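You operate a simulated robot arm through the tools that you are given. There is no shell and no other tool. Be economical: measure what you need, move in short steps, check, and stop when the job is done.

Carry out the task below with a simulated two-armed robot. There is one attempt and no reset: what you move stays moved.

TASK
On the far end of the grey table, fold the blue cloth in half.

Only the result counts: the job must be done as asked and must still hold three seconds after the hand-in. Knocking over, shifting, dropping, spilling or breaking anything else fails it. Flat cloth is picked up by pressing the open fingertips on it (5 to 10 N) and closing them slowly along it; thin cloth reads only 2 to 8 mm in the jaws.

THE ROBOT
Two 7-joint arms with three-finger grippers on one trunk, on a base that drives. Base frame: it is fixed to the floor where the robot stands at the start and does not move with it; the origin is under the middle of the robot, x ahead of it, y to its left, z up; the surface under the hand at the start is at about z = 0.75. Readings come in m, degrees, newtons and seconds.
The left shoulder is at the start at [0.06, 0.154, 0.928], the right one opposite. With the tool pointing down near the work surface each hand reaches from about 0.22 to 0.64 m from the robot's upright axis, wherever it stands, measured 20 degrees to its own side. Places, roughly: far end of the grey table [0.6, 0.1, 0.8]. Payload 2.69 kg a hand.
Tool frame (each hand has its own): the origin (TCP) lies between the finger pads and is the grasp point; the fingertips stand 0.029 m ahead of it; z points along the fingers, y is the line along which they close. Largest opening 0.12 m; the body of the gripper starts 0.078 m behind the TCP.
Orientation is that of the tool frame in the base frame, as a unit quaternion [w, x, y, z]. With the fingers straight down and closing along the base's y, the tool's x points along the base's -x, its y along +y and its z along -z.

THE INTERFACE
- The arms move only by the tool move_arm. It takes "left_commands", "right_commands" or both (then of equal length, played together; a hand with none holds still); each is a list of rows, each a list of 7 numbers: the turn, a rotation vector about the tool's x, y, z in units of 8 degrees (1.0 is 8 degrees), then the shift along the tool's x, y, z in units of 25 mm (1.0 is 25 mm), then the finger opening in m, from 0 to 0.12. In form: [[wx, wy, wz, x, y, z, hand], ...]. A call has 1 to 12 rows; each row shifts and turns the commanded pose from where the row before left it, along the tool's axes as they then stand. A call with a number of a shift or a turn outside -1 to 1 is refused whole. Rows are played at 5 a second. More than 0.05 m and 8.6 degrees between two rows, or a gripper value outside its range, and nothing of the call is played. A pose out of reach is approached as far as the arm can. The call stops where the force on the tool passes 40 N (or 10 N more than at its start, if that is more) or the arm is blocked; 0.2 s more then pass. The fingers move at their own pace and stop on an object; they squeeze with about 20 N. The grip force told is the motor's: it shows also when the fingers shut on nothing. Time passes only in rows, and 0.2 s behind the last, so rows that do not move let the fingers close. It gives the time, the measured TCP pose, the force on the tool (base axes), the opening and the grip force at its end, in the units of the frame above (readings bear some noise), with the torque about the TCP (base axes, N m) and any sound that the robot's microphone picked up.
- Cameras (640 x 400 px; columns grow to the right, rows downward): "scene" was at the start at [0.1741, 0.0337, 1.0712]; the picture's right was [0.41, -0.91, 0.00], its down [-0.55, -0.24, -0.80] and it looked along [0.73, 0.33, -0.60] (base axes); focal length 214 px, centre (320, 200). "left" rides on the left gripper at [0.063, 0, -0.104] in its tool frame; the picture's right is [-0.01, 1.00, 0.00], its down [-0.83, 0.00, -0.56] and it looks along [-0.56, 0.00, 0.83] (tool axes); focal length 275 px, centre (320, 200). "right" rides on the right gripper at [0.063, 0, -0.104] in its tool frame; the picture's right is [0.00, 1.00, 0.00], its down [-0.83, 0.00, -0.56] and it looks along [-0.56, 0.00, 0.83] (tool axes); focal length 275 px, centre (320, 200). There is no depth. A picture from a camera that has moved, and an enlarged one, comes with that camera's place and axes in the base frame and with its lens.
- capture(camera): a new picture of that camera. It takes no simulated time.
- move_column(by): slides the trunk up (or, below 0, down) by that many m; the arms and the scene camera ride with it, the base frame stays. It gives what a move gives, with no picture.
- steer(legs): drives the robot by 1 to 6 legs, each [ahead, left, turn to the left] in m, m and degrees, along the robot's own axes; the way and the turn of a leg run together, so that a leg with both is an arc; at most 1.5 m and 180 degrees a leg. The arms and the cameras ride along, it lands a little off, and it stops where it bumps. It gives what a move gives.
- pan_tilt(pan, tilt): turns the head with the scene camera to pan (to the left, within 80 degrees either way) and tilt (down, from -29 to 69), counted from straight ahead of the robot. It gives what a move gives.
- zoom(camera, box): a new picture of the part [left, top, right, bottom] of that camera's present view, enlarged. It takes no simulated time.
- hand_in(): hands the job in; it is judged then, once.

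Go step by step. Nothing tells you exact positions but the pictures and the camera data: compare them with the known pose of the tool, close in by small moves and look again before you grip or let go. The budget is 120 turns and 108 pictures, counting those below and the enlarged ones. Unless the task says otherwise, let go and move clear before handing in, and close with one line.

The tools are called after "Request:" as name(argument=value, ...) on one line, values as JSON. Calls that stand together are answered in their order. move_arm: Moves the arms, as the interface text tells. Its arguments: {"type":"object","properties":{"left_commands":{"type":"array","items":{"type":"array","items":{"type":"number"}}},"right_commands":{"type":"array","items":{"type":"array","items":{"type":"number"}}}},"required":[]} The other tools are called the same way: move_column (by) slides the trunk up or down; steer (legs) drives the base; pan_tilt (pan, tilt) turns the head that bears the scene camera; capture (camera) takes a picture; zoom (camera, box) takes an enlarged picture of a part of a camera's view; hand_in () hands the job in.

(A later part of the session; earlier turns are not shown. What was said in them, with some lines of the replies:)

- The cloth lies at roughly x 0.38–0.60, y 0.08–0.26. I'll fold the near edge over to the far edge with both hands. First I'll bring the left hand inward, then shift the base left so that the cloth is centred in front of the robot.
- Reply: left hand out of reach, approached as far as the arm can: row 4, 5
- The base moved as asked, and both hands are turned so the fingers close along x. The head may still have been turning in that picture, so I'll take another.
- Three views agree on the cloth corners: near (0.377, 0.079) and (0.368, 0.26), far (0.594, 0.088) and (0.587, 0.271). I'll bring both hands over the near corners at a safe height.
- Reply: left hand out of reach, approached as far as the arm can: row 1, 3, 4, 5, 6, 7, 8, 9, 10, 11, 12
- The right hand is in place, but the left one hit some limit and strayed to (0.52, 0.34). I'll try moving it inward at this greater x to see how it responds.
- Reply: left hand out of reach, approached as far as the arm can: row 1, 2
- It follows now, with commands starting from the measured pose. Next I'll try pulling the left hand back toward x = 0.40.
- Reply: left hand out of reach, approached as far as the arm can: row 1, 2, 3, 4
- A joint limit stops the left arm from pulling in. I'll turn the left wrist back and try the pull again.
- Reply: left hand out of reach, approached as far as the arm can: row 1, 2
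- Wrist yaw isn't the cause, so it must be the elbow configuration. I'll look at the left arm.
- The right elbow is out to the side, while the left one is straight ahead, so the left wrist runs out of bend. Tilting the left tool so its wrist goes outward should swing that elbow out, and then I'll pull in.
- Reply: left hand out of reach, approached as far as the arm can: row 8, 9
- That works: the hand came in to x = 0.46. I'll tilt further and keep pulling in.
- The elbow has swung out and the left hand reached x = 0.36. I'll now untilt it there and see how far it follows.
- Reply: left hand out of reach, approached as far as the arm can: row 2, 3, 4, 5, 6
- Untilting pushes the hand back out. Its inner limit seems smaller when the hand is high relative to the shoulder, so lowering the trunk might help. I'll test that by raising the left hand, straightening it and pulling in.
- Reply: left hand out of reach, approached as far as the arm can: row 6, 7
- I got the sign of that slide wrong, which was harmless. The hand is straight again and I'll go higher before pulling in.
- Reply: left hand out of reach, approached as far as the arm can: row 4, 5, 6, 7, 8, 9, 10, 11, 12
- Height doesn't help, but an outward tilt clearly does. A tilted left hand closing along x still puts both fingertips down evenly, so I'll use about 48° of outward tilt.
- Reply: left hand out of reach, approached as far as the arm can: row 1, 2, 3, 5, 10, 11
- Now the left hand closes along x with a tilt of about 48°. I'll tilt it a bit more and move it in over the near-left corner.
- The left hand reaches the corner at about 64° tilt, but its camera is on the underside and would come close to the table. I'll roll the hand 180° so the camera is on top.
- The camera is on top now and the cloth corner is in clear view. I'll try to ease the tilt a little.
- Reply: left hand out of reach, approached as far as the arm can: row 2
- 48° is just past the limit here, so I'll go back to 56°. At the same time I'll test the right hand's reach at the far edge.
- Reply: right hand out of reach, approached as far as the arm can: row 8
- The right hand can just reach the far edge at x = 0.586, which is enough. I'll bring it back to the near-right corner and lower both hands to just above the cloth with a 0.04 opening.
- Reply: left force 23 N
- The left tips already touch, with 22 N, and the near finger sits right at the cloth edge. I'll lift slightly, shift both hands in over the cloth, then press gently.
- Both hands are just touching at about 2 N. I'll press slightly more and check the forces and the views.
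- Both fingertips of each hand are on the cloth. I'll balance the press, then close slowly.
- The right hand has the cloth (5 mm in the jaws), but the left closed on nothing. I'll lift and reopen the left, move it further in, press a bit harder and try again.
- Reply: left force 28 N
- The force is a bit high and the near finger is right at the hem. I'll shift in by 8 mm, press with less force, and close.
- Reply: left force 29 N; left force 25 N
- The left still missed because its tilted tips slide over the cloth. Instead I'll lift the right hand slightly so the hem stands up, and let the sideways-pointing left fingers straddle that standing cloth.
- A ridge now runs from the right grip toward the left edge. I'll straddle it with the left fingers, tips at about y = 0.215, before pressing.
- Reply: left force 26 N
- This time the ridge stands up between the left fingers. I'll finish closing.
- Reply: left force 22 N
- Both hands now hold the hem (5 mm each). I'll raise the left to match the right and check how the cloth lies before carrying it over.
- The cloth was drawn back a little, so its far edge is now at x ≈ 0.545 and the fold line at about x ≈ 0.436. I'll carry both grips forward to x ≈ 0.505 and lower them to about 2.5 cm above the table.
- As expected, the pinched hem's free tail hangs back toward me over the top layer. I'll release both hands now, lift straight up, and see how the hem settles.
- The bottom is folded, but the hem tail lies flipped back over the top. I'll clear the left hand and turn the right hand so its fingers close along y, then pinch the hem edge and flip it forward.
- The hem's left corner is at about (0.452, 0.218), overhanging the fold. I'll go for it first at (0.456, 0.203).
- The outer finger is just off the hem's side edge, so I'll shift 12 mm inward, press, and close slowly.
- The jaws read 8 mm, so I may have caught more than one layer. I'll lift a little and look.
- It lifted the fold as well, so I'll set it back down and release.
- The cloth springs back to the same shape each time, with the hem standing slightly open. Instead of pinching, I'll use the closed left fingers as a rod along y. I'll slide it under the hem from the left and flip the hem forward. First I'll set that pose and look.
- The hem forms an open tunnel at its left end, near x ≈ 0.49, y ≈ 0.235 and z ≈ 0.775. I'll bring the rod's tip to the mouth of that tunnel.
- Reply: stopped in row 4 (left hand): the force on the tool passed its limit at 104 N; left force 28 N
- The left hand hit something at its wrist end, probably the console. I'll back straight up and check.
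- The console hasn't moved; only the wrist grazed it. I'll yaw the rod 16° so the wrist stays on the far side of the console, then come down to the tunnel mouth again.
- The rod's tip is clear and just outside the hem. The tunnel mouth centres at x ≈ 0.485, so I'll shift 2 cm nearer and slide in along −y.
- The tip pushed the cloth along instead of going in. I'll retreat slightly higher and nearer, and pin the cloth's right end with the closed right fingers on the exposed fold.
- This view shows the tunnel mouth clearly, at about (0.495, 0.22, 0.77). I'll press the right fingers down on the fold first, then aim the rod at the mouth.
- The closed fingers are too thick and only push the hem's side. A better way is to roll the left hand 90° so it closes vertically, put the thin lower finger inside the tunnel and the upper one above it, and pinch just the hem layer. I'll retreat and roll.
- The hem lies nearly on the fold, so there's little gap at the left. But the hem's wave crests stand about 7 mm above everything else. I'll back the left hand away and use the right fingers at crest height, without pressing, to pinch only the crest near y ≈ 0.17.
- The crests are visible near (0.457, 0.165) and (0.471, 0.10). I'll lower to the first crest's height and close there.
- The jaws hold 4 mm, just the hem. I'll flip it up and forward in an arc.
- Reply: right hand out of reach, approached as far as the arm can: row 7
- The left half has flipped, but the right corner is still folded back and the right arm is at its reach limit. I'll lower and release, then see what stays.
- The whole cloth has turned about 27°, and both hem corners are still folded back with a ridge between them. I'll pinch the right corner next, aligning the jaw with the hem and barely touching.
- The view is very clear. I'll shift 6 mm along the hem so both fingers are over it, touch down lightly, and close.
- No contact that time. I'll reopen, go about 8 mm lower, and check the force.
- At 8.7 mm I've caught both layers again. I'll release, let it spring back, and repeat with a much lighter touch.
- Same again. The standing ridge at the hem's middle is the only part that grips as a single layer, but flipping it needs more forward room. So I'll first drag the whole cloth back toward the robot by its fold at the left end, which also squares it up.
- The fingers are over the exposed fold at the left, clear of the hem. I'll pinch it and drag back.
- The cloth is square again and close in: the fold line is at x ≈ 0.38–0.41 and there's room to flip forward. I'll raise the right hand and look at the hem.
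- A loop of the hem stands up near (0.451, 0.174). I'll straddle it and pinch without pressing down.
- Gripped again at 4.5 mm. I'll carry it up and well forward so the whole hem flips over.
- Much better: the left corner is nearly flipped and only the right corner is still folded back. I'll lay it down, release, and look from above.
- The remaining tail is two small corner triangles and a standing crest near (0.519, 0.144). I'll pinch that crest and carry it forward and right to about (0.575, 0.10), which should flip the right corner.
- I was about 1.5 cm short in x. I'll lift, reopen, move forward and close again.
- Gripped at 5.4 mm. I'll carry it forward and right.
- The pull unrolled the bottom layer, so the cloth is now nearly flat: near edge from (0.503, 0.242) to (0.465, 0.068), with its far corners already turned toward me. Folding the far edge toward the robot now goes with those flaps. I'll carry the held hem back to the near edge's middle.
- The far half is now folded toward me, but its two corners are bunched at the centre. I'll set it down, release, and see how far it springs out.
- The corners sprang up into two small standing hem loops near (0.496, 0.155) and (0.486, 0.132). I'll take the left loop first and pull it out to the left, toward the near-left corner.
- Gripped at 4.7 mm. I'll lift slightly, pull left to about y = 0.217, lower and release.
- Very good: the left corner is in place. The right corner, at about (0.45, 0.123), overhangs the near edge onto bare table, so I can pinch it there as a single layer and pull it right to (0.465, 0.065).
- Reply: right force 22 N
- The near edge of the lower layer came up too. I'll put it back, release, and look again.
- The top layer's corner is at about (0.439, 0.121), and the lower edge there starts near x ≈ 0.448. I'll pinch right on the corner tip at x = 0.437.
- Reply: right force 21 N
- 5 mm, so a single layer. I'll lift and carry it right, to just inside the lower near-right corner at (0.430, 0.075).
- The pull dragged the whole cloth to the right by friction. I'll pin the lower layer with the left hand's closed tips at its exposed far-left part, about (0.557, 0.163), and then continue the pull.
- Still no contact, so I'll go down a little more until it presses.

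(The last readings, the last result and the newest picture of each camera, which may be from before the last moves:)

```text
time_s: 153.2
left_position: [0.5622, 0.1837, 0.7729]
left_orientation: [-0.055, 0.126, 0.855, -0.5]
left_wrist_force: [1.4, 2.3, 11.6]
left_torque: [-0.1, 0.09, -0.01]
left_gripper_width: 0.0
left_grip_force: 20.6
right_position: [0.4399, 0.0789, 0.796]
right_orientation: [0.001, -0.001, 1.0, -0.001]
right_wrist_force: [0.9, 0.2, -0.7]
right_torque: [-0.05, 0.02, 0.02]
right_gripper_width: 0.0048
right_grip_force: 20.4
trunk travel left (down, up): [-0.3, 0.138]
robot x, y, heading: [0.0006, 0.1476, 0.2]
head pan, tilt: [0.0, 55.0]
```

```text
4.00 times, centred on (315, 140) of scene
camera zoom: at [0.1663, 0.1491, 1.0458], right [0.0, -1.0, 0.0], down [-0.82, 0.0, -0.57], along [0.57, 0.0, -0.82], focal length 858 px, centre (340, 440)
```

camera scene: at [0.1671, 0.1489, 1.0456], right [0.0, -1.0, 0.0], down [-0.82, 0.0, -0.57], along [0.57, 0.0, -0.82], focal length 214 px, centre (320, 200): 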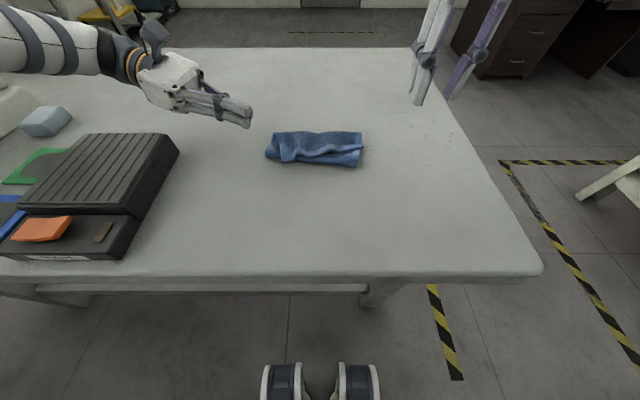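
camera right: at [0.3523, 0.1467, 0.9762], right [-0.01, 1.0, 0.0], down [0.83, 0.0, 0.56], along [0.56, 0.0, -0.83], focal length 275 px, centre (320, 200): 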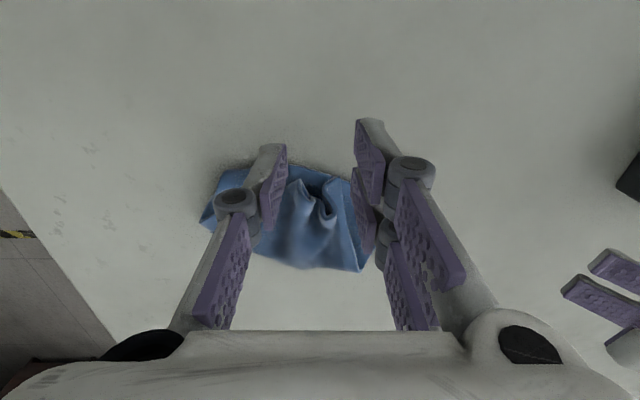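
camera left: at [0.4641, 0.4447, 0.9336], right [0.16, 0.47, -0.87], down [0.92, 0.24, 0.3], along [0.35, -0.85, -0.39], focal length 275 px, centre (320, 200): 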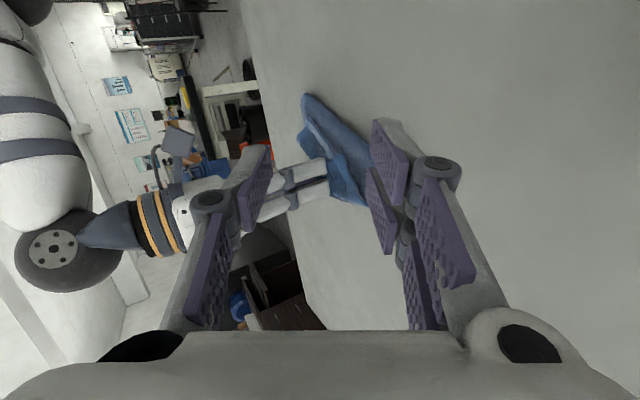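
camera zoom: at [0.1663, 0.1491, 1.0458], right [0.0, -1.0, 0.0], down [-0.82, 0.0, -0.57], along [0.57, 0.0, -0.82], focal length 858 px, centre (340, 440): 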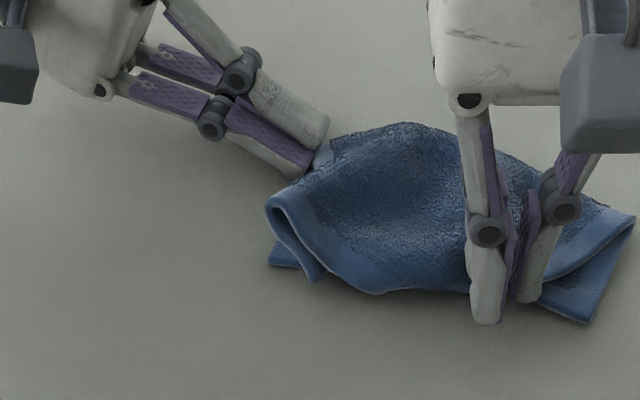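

The far-left is pinned at about 12 N. Now I'll pull the right corner another 4 cm to the right, lower and release.

Request:
move_arm(right_commands=[[0, 0, 0, 0, -0.2, -0.4, 0.0], [0, 0, 0, 0, -0.6, 0, 0.0], [0, 0, 0, 0, -0.6, 0, 0.0], [0, 0, 0, 0, -0.2, 0.5, 0.0], [0, 0, 0, 0, 0, 0.4, 0.0]])

Request:
zoom(camera="scene", box=[235, 90, 395, 190])

```text
time_s: 154.4
left_position: [0.5615, 0.1834, 0.7731]
left_orientation: [-0.057, 0.125, 0.855, -0.5]
left_wrist_force: [3.7, 1.1, 17.5]
left_torque: [-0.26, 0.07, 0.03]
left_gripper_width: 0.0
left_grip_force: 20.3
right_position: [0.44, 0.0383, 0.783]
right_orientation: [0.003, -0.001, 1.0, 0.001]
right_wrist_force: [1.2, -0.5, 9.5]
right_torque: [0.02, -0.17, 0.03]
right_gripper_width: 0.0043
right_grip_force: 20.5
trunk travel left (down, up): [-0.3, 0.138]
robot x, y, heading: [0.0011, 0.1511, -0.1]
head pan, tilt: [0.0, 55.0]
```

```text
4.00 times, centred on (315, 140) of scene
camera zoom: at [0.1656, 0.1488, 1.046], right [0.0, -1.0, 0.0], down [-0.82, 0.0, -0.57], along [0.57, 0.0, -0.82], focal length 858 px, centre (340, 440)
```

zoom: 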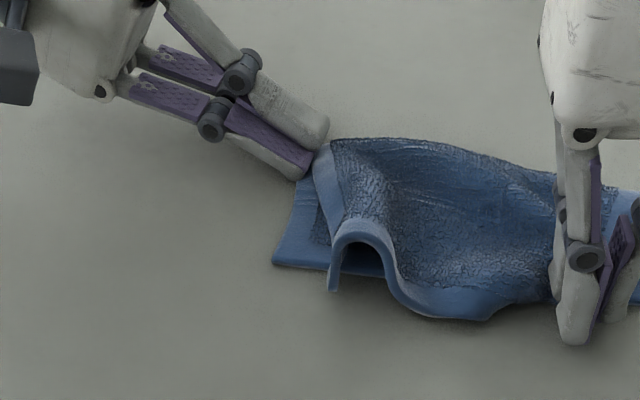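

That worked very well: the right corners now match, and the left side of the top layer just has a standing arch with the slack. I'll release the right, pinch the arch at about (0.464, 0.138), and shift it left by 3 cm while the pin stays.

Request:
move_arm(right_commands=[[0, 0, 0, 0, 0, 0, 0.012], [0, 0, 0, 0, 0, 0, 0.022], [0, 0, 0, 0, 0, -1, 0.022], [0, 0, 0, 0, 0, -1, 0.03], [0, 0, 0, 0, 0, -1, 0.044], [0, 0, 0, -0.24, 1, 0, 0.044], [0, 0, 0, -0.24, 1, 0, 0.044], [0, 0, 0, -0.24, 1, 0, 0.044], [0, 0, 0, -0.24, 1, 0, 0.044]])

Request:
zoom(camera="scene", box=[235, 90, 395, 190])

```text
time_s: 156.4
left_position: [0.5615, 0.1832, 0.773]
left_orientation: [-0.057, 0.125, 0.855, -0.501]
left_wrist_force: [3.0, 1.5, 22.8]
left_torque: [-0.23, 0.21, 0.03]
left_gripper_width: 0.0001
left_grip_force: 20.2
right_position: [0.4628, 0.1389, 0.8561]
right_orientation: [0.002, -0.001, 1.0, 0.0]
right_wrist_force: [0.9, -0.1, 0.0]
right_torque: [0.01, 0.02, 0.0]
right_gripper_width: 0.044
right_grip_force: 0.1
trunk travel left (down, up): [-0.3, 0.138]
robot x, y, heading: [0.0023, 0.1519, -0.0]
head pan, tilt: [0.0, 55.0]
```

```text
4.00 times, centred on (315, 140) of scene
camera zoom: at [0.1658, 0.149, 1.0459], right [0.0, -1.0, 0.0], down [-0.82, 0.0, -0.57], along [0.57, 0.0, -0.82], focal length 858 px, centre (340, 440)
```

zoom: 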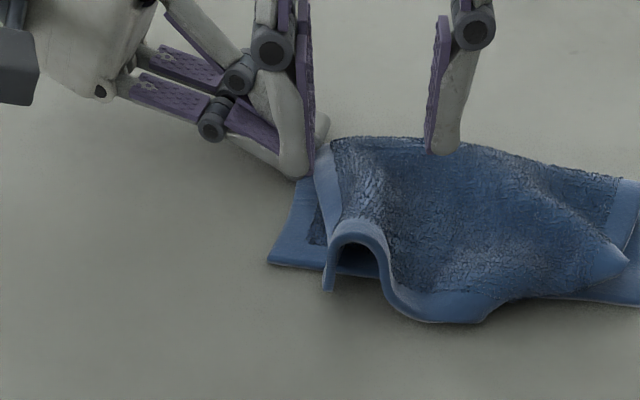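

Request:
move_arm(right_commands=[[0, 0, 0, 0, 0.1, 0.8, 0.044], [0, 0, 0, 0, 0, 0.8, 0.044], [0, 0, 0, 0, 0, 0.75, 0.044], [0, 0, 0, 0, 0, 0, 0.034], [0, 0, 0, 0, 0, 0, 0.024], [0, 0, 0, 0, 0, 0, 0.014], [0, 0, 0, 0, 0, 0, 0.006], [0, 0, 0, 0, 0, 0, 0.0], [0, 0, 0, 0, 0, 0, 0.0]])

```text
time_s: 158.4
left_position: [0.5622, 0.1845, 0.7743]
left_orientation: [-0.057, 0.125, 0.855, -0.501]
left_wrist_force: [3.8, 1.5, 22.8]
left_torque: [-0.29, 0.16, 0.0]
left_gripper_width: 0.0
left_grip_force: 20.1
right_position: [0.464, 0.1421, 0.7977]
right_orientation: [0.002, -0.001, 1.0, 0.0]
right_wrist_force: [0.9, -0.6, 0.6]
right_torque: [0.0, -0.02, 0.03]
right_gripper_width: 0.0049
right_grip_force: 19.7
trunk travel left (down, up): [-0.3, 0.138]
robot x, y, heading: [-0.0014, 0.1526, 0.2]
head pan, tilt: [0.0, 55.0]
```

Gripped at 4.9 mm. I'll shift it left about 2.5 cm, lower and release.

Request:
move_arm(right_commands=[[0, 0, 0, 0, 0.3, -0.3, 0.0], [0, 0, 0, 0, 0.4, 0, 0.0], [0, 0, 0, 0, 0.4, 0.2, 0.0], [0, 0, 0, 0, 0.1, 0.3, 0.0], [0, 0, 0, 0, 0, 0, 0.014], [0, 0, 0, 0, 0, 0, 0.03], [0, 0, 0, 0, 0, -1, 0.03], [0, 0, 0, 0, 0, -1, 0.03], [0, 0, 0, 1, -0.5, -0.5, 0.03], [0, 0, 0, 1, -1, 0, 0.0]])

Request:
zoom(camera="scene", box=[235, 90, 415, 200])

```text
time_s: 160.6
left_position: [0.5612, 0.184, 0.7728]
left_orientation: [-0.057, 0.125, 0.855, -0.5]
left_wrist_force: [3.1, 0.8, 22.7]
left_torque: [-0.31, 0.18, 0.07]
left_gripper_width: 0.0
left_grip_force: 20.0
right_position: [0.4116, 0.133, 0.8561]
right_orientation: [0.002, -0.001, 1.0, 0.001]
right_wrist_force: [0.0, -0.1, -0.9]
right_torque: [-0.01, -0.04, -0.01]
right_gripper_width: 0.0002
right_grip_force: 19.7
trunk travel left (down, up): [-0.3, 0.138]
robot x, y, heading: [0.003, 0.1515, -0.1]
head pan, tilt: [0.0, 55.0]
```

```text
3.56 times, centred on (325, 145) of scene
camera zoom: at [0.1657, 0.1488, 1.0459], right [0.0, -1.0, 0.0], down [-0.82, 0.0, -0.57], along [0.57, 0.0, -0.82], focal length 763 px, centre (302, 396)
```

zoom: 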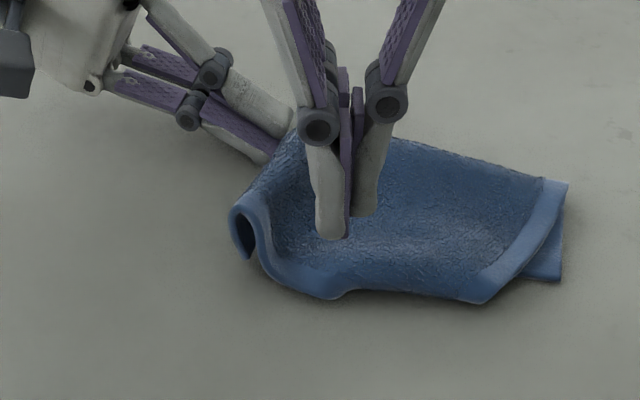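

Nearly there: the left side is aligned, and the top's right corner at (0.424, 0.056) needs another ~4 cm toward the lower corner at (0.439, 0.015). I'll move the left pin onto the arch at the left, and place the right fingers over the right corner.

Request:
move_arm(left_commands=[[0, 0, 0, 0, -0.6, -0.56, 0.0], [0, 0, 0, 0, -0.6, -0.56, 0.0], [0, 0, 0, 0.859, -0.099, 0.126, 0.0], [0, 0, 0, 0.859, -0.099, 0.126, 0.0], [0, 0, 0, 0.859, -0.099, 0.126, 0.0], [0, 0, 0, 0.859, -0.099, 0.126, 0.0], [0, 0, 0, 0.02, 0.574, 0.326, 0.0], [0, 0, 0, 0.02, 0.574, 0.326, 0.0], [0, 0, 0, 0, 0.15, 0.09, 0.0]], right_commands=[[0, 0, 0, -0.1, -0.7, 0, 0.026], [0, 0, 0, -0.1, -0.7, 0, 0.026], [0, 0, 0, -0.1, -0.7, 0, 0.026], [0, 0, 0, -0.1, -0.7, 0, 0.026], [0, 0, 0, -0.1, 0, 0, 0.026], [0, 0, 0, 0, 0, 0.5, 0.026], [0, 0, 0, 0, 0, 0.5, 0.026], [0, 0, 0, 0, 0, 0.5, 0.026], [0, 0, 0, 0, 0, 0.5, 0.026]])

Request:
zoom(camera="scene", box=[235, 90, 415, 200])

```text
time_s: 162.6
left_position: [0.4763, 0.2011, 0.7768]
left_orientation: [-0.056, 0.125, 0.854, -0.502]
left_wrist_force: [-1.6, 2.3, 12.6]
left_torque: [-0.16, 0.05, -0.03]
left_gripper_width: 0.0001
left_grip_force: 19.6
right_position: [0.4238, 0.0636, 0.8057]
right_orientation: [0.001, -0.001, 1.0, 0.0]
right_wrist_force: [0.0, 0.3, 0.1]
right_torque: [-0.02, 0.03, 0.0]
right_gripper_width: 0.0261
right_grip_force: 0.0
trunk travel left (down, up): [-0.3, 0.138]
robot x, y, heading: [-0.0012, 0.1483, 0.3]
head pan, tilt: [0.0, 55.0]
```

```text
3.56 times, centred on (325, 145) of scene
camera zoom: at [0.166, 0.1491, 1.0459], right [0.0, -1.0, 0.0], down [-0.82, 0.0, -0.57], along [0.57, 0.0, -0.82], focal length 763 px, centre (302, 396)
```

zoom: 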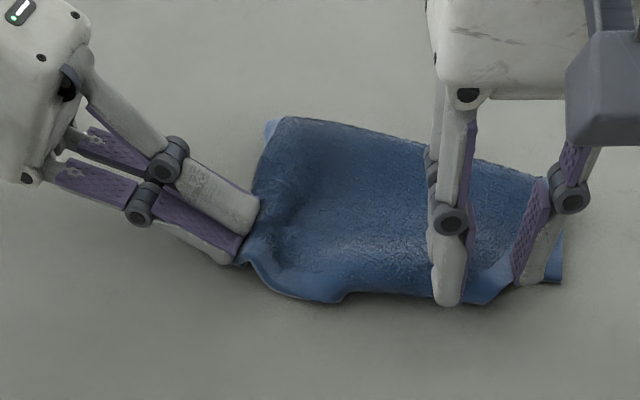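

The left end is pinned and pressed flat. Now I'll pinch the right corner.

Request:
move_arm(right_commands=[[0, 0, 0, 0, -0.1, 0.5, 0.028], [0, 0, 0, 0, 0, 0.48, 0.028], [0, 0, 0, 0, 0, 0, 0.028], [0, 0, 0, 0, 0, 0, 0.024], [0, 0, 0, 0, 0, 0, 0.02], [0, 0, 0, 0, 0, 0, 0.016], [0, 0, 0, 0, 0, 0, 0.012], [0, 0, 0, 0, 0, 0, 0.008], [0, 0, 0, 0, 0, 0, 0.004], [0, 0, 0, 0, 0, 0, 0.0], [0, 0, 0, 0, 0, 0, 0.0]])

```text
time_s: 165.0
left_position: [0.4759, 0.2008, 0.7756]
left_orientation: [-0.057, 0.125, 0.855, -0.5]
left_wrist_force: [3.4, -1.3, 21.8]
left_torque: [-0.35, -0.08, 0.09]
left_gripper_width: 0.0002
left_grip_force: 19.8
right_position: [0.4258, 0.0614, 0.7815]
right_orientation: [0.002, -0.001, 1.0, 0.0]
right_wrist_force: [0.0, 4.7, 12.7]
right_torque: [0.18, -0.17, 0.06]
right_gripper_width: 0.0047
right_grip_force: 20.0
trunk travel left (down, up): [-0.3, 0.138]
robot x, y, heading: [-0.0015, 0.1523, -0.0]
head pan, tilt: [0.0, 55.0]
```

Gripped at 4.7 mm. I'll pull it right and slightly forward onto the lower corner.

Request:
move_arm(right_commands=[[0, 0, 0, -0.1, -0.2, -0.5, 0.0], [0, 0, 0, -0.2, -0.6, 0, 0.0], [0, 0, 0, -0.1, -0.5, 0, 0.0], [0, 0, 0, 0, -0.1, 0.4, 0.0]])

Request:
zoom(camera="scene", box=[235, 90, 415, 200])

```text
time_s: 166.0
left_position: [0.4753, 0.2011, 0.7754]
left_orientation: [-0.059, 0.125, 0.855, -0.5]
left_wrist_force: [-0.3, -10.8, 18.4]
left_torque: [-0.51, 0.1, 0.05]
left_gripper_width: 0.0
left_grip_force: 19.7
right_position: [0.4365, 0.0252, 0.7835]
right_orientation: [0.003, -0.001, 1.0, 0.001]
right_wrist_force: [2.2, 15.1, 3.4]
right_torque: [0.47, -0.13, 0.22]
right_gripper_width: 0.0045
right_grip_force: 20.2
trunk travel left (down, up): [-0.3, 0.138]
robot x, y, heading: [-0.0, 0.149, 0.1]
head pan, tilt: [0.0, 55.0]
```

```text
3.56 times, centred on (325, 145) of scene
camera zoom: at [0.1657, 0.1493, 1.0459], right [0.0, -1.0, 0.0], down [-0.82, 0.0, -0.57], along [0.57, 0.0, -0.82], focal length 763 px, centre (302, 396)
```

zoom: 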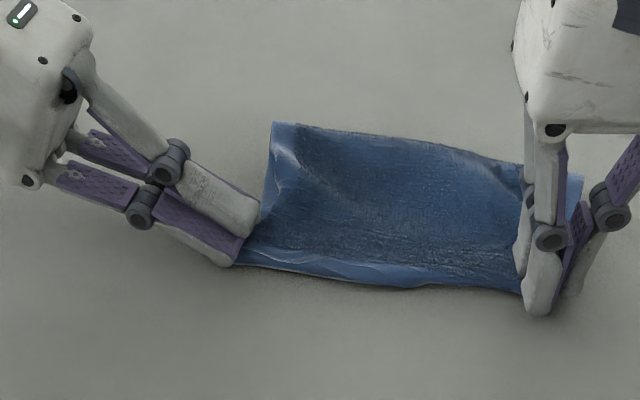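

It's now a clean, taut, folded rectangle. I'll relax slightly, release the right hand and lift it, then lift the left pin straight up.

Request:
move_arm(right_commands=[[0, 0, 0, 0, 0.12, 0.05, 0.0], [0, 0, 0, 0, 0, 0, 0.01], [0, 0, 0, 0, 0, 0, 0.022], [0, 0, 0, 0, 0, -0.6, 0.022], [0, 0, 0, 0, 0, -1, 0.022], [0, 0, 0, 0, 0, -1, 0.022], [0, 0, 0, 0.5, -1, -1, 0.022], [0, 0, 0, 0.5, -1, 0, 0.022]])

Request:
move_arm(left_commands=[[0, 0, 0, 0, -0.5, -0.28, 0.0], [0, 0, 0, 0, -0.7, -0.4, 0.0], [0, 0, 0, 0, -0.7, -0.4, 0.0], [0, 0, 0, 0, -0.3, -1, 0.0], [0, 0, 0, 0, 0, -1, 0.0], [0, 0, 0, 0, 0, -1, 0.0]])

Request:
zoom(camera="scene", box=[235, 90, 415, 200])

```text
time_s: 167.8
left_position: [0.4752, 0.2025, 0.7752]
left_orientation: [-0.057, 0.125, 0.855, -0.5]
left_wrist_force: [-2.0, -1.0, 18.2]
left_torque: [-0.3, 0.13, -0.02]
left_gripper_width: 0.0001
left_grip_force: 20.1
right_position: [0.4111, -0.0194, 0.8718]
right_orientation: [0.001, -0.001, 1.0, 0.0]
right_wrist_force: [0.2, -0.3, -1.4]
right_torque: [-0.02, -0.02, 0.01]
right_gripper_width: 0.0218
right_grip_force: 0.0
trunk travel left (down, up): [-0.3, 0.138]
robot x, y, heading: [0.0022, 0.1495, 0.1]
head pan, tilt: [0.0, 55.0]
```

```text
time_s: 169.2
left_position: [0.4924, 0.2637, 0.8743]
left_orientation: [-0.058, 0.124, 0.855, -0.5]
left_wrist_force: [-0.5, 0.5, 0.2]
left_torque: [0.0, -0.01, 0.02]
left_gripper_width: 0.0
left_grip_force: 19.7
right_position: [0.4123, -0.0204, 0.8715]
right_orientation: [0.001, -0.001, 1.0, 0.0]
right_wrist_force: [0.0, 0.7, 0.2]
right_torque: [0.0, -0.01, -0.03]
right_gripper_width: 0.022
right_grip_force: 0.0
trunk travel left (down, up): [-0.3, 0.138]
robot x, y, heading: [0.0009, 0.1519, -0.0]
head pan, tilt: [0.0, 55.0]
```

```text
3.56 times, centred on (325, 145) of scene
camera zoom: at [0.1669, 0.149, 1.0456], right [0.0, -1.0, 0.0], down [-0.82, 0.0, -0.57], along [0.57, 0.0, -0.82], focal length 763 px, centre (302, 396)
```

zoom: 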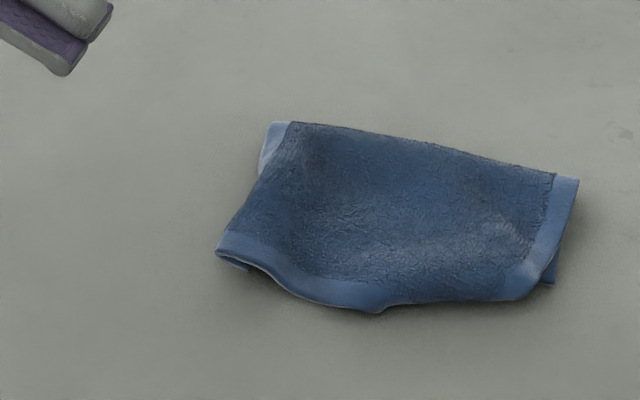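

The cloth lies folded in half, layers overlapping and edges closely matched, and both hands are clear. Handing in.

Request:
hand_in()

```text
The job is handed in.
```

I folded the blue cloth in half on the far end of the grey table, and it stayed folded after both hands moved clear. The near-right corners of the two layers are about 2 cm apart, the left edge is slightly turned under, and the top has a small bulge. The cloth also lies at a slight angle to the table. The left wrist struck something, probably the console. The console had not moved in the picture I took right after, but I took no full view of the table after that.
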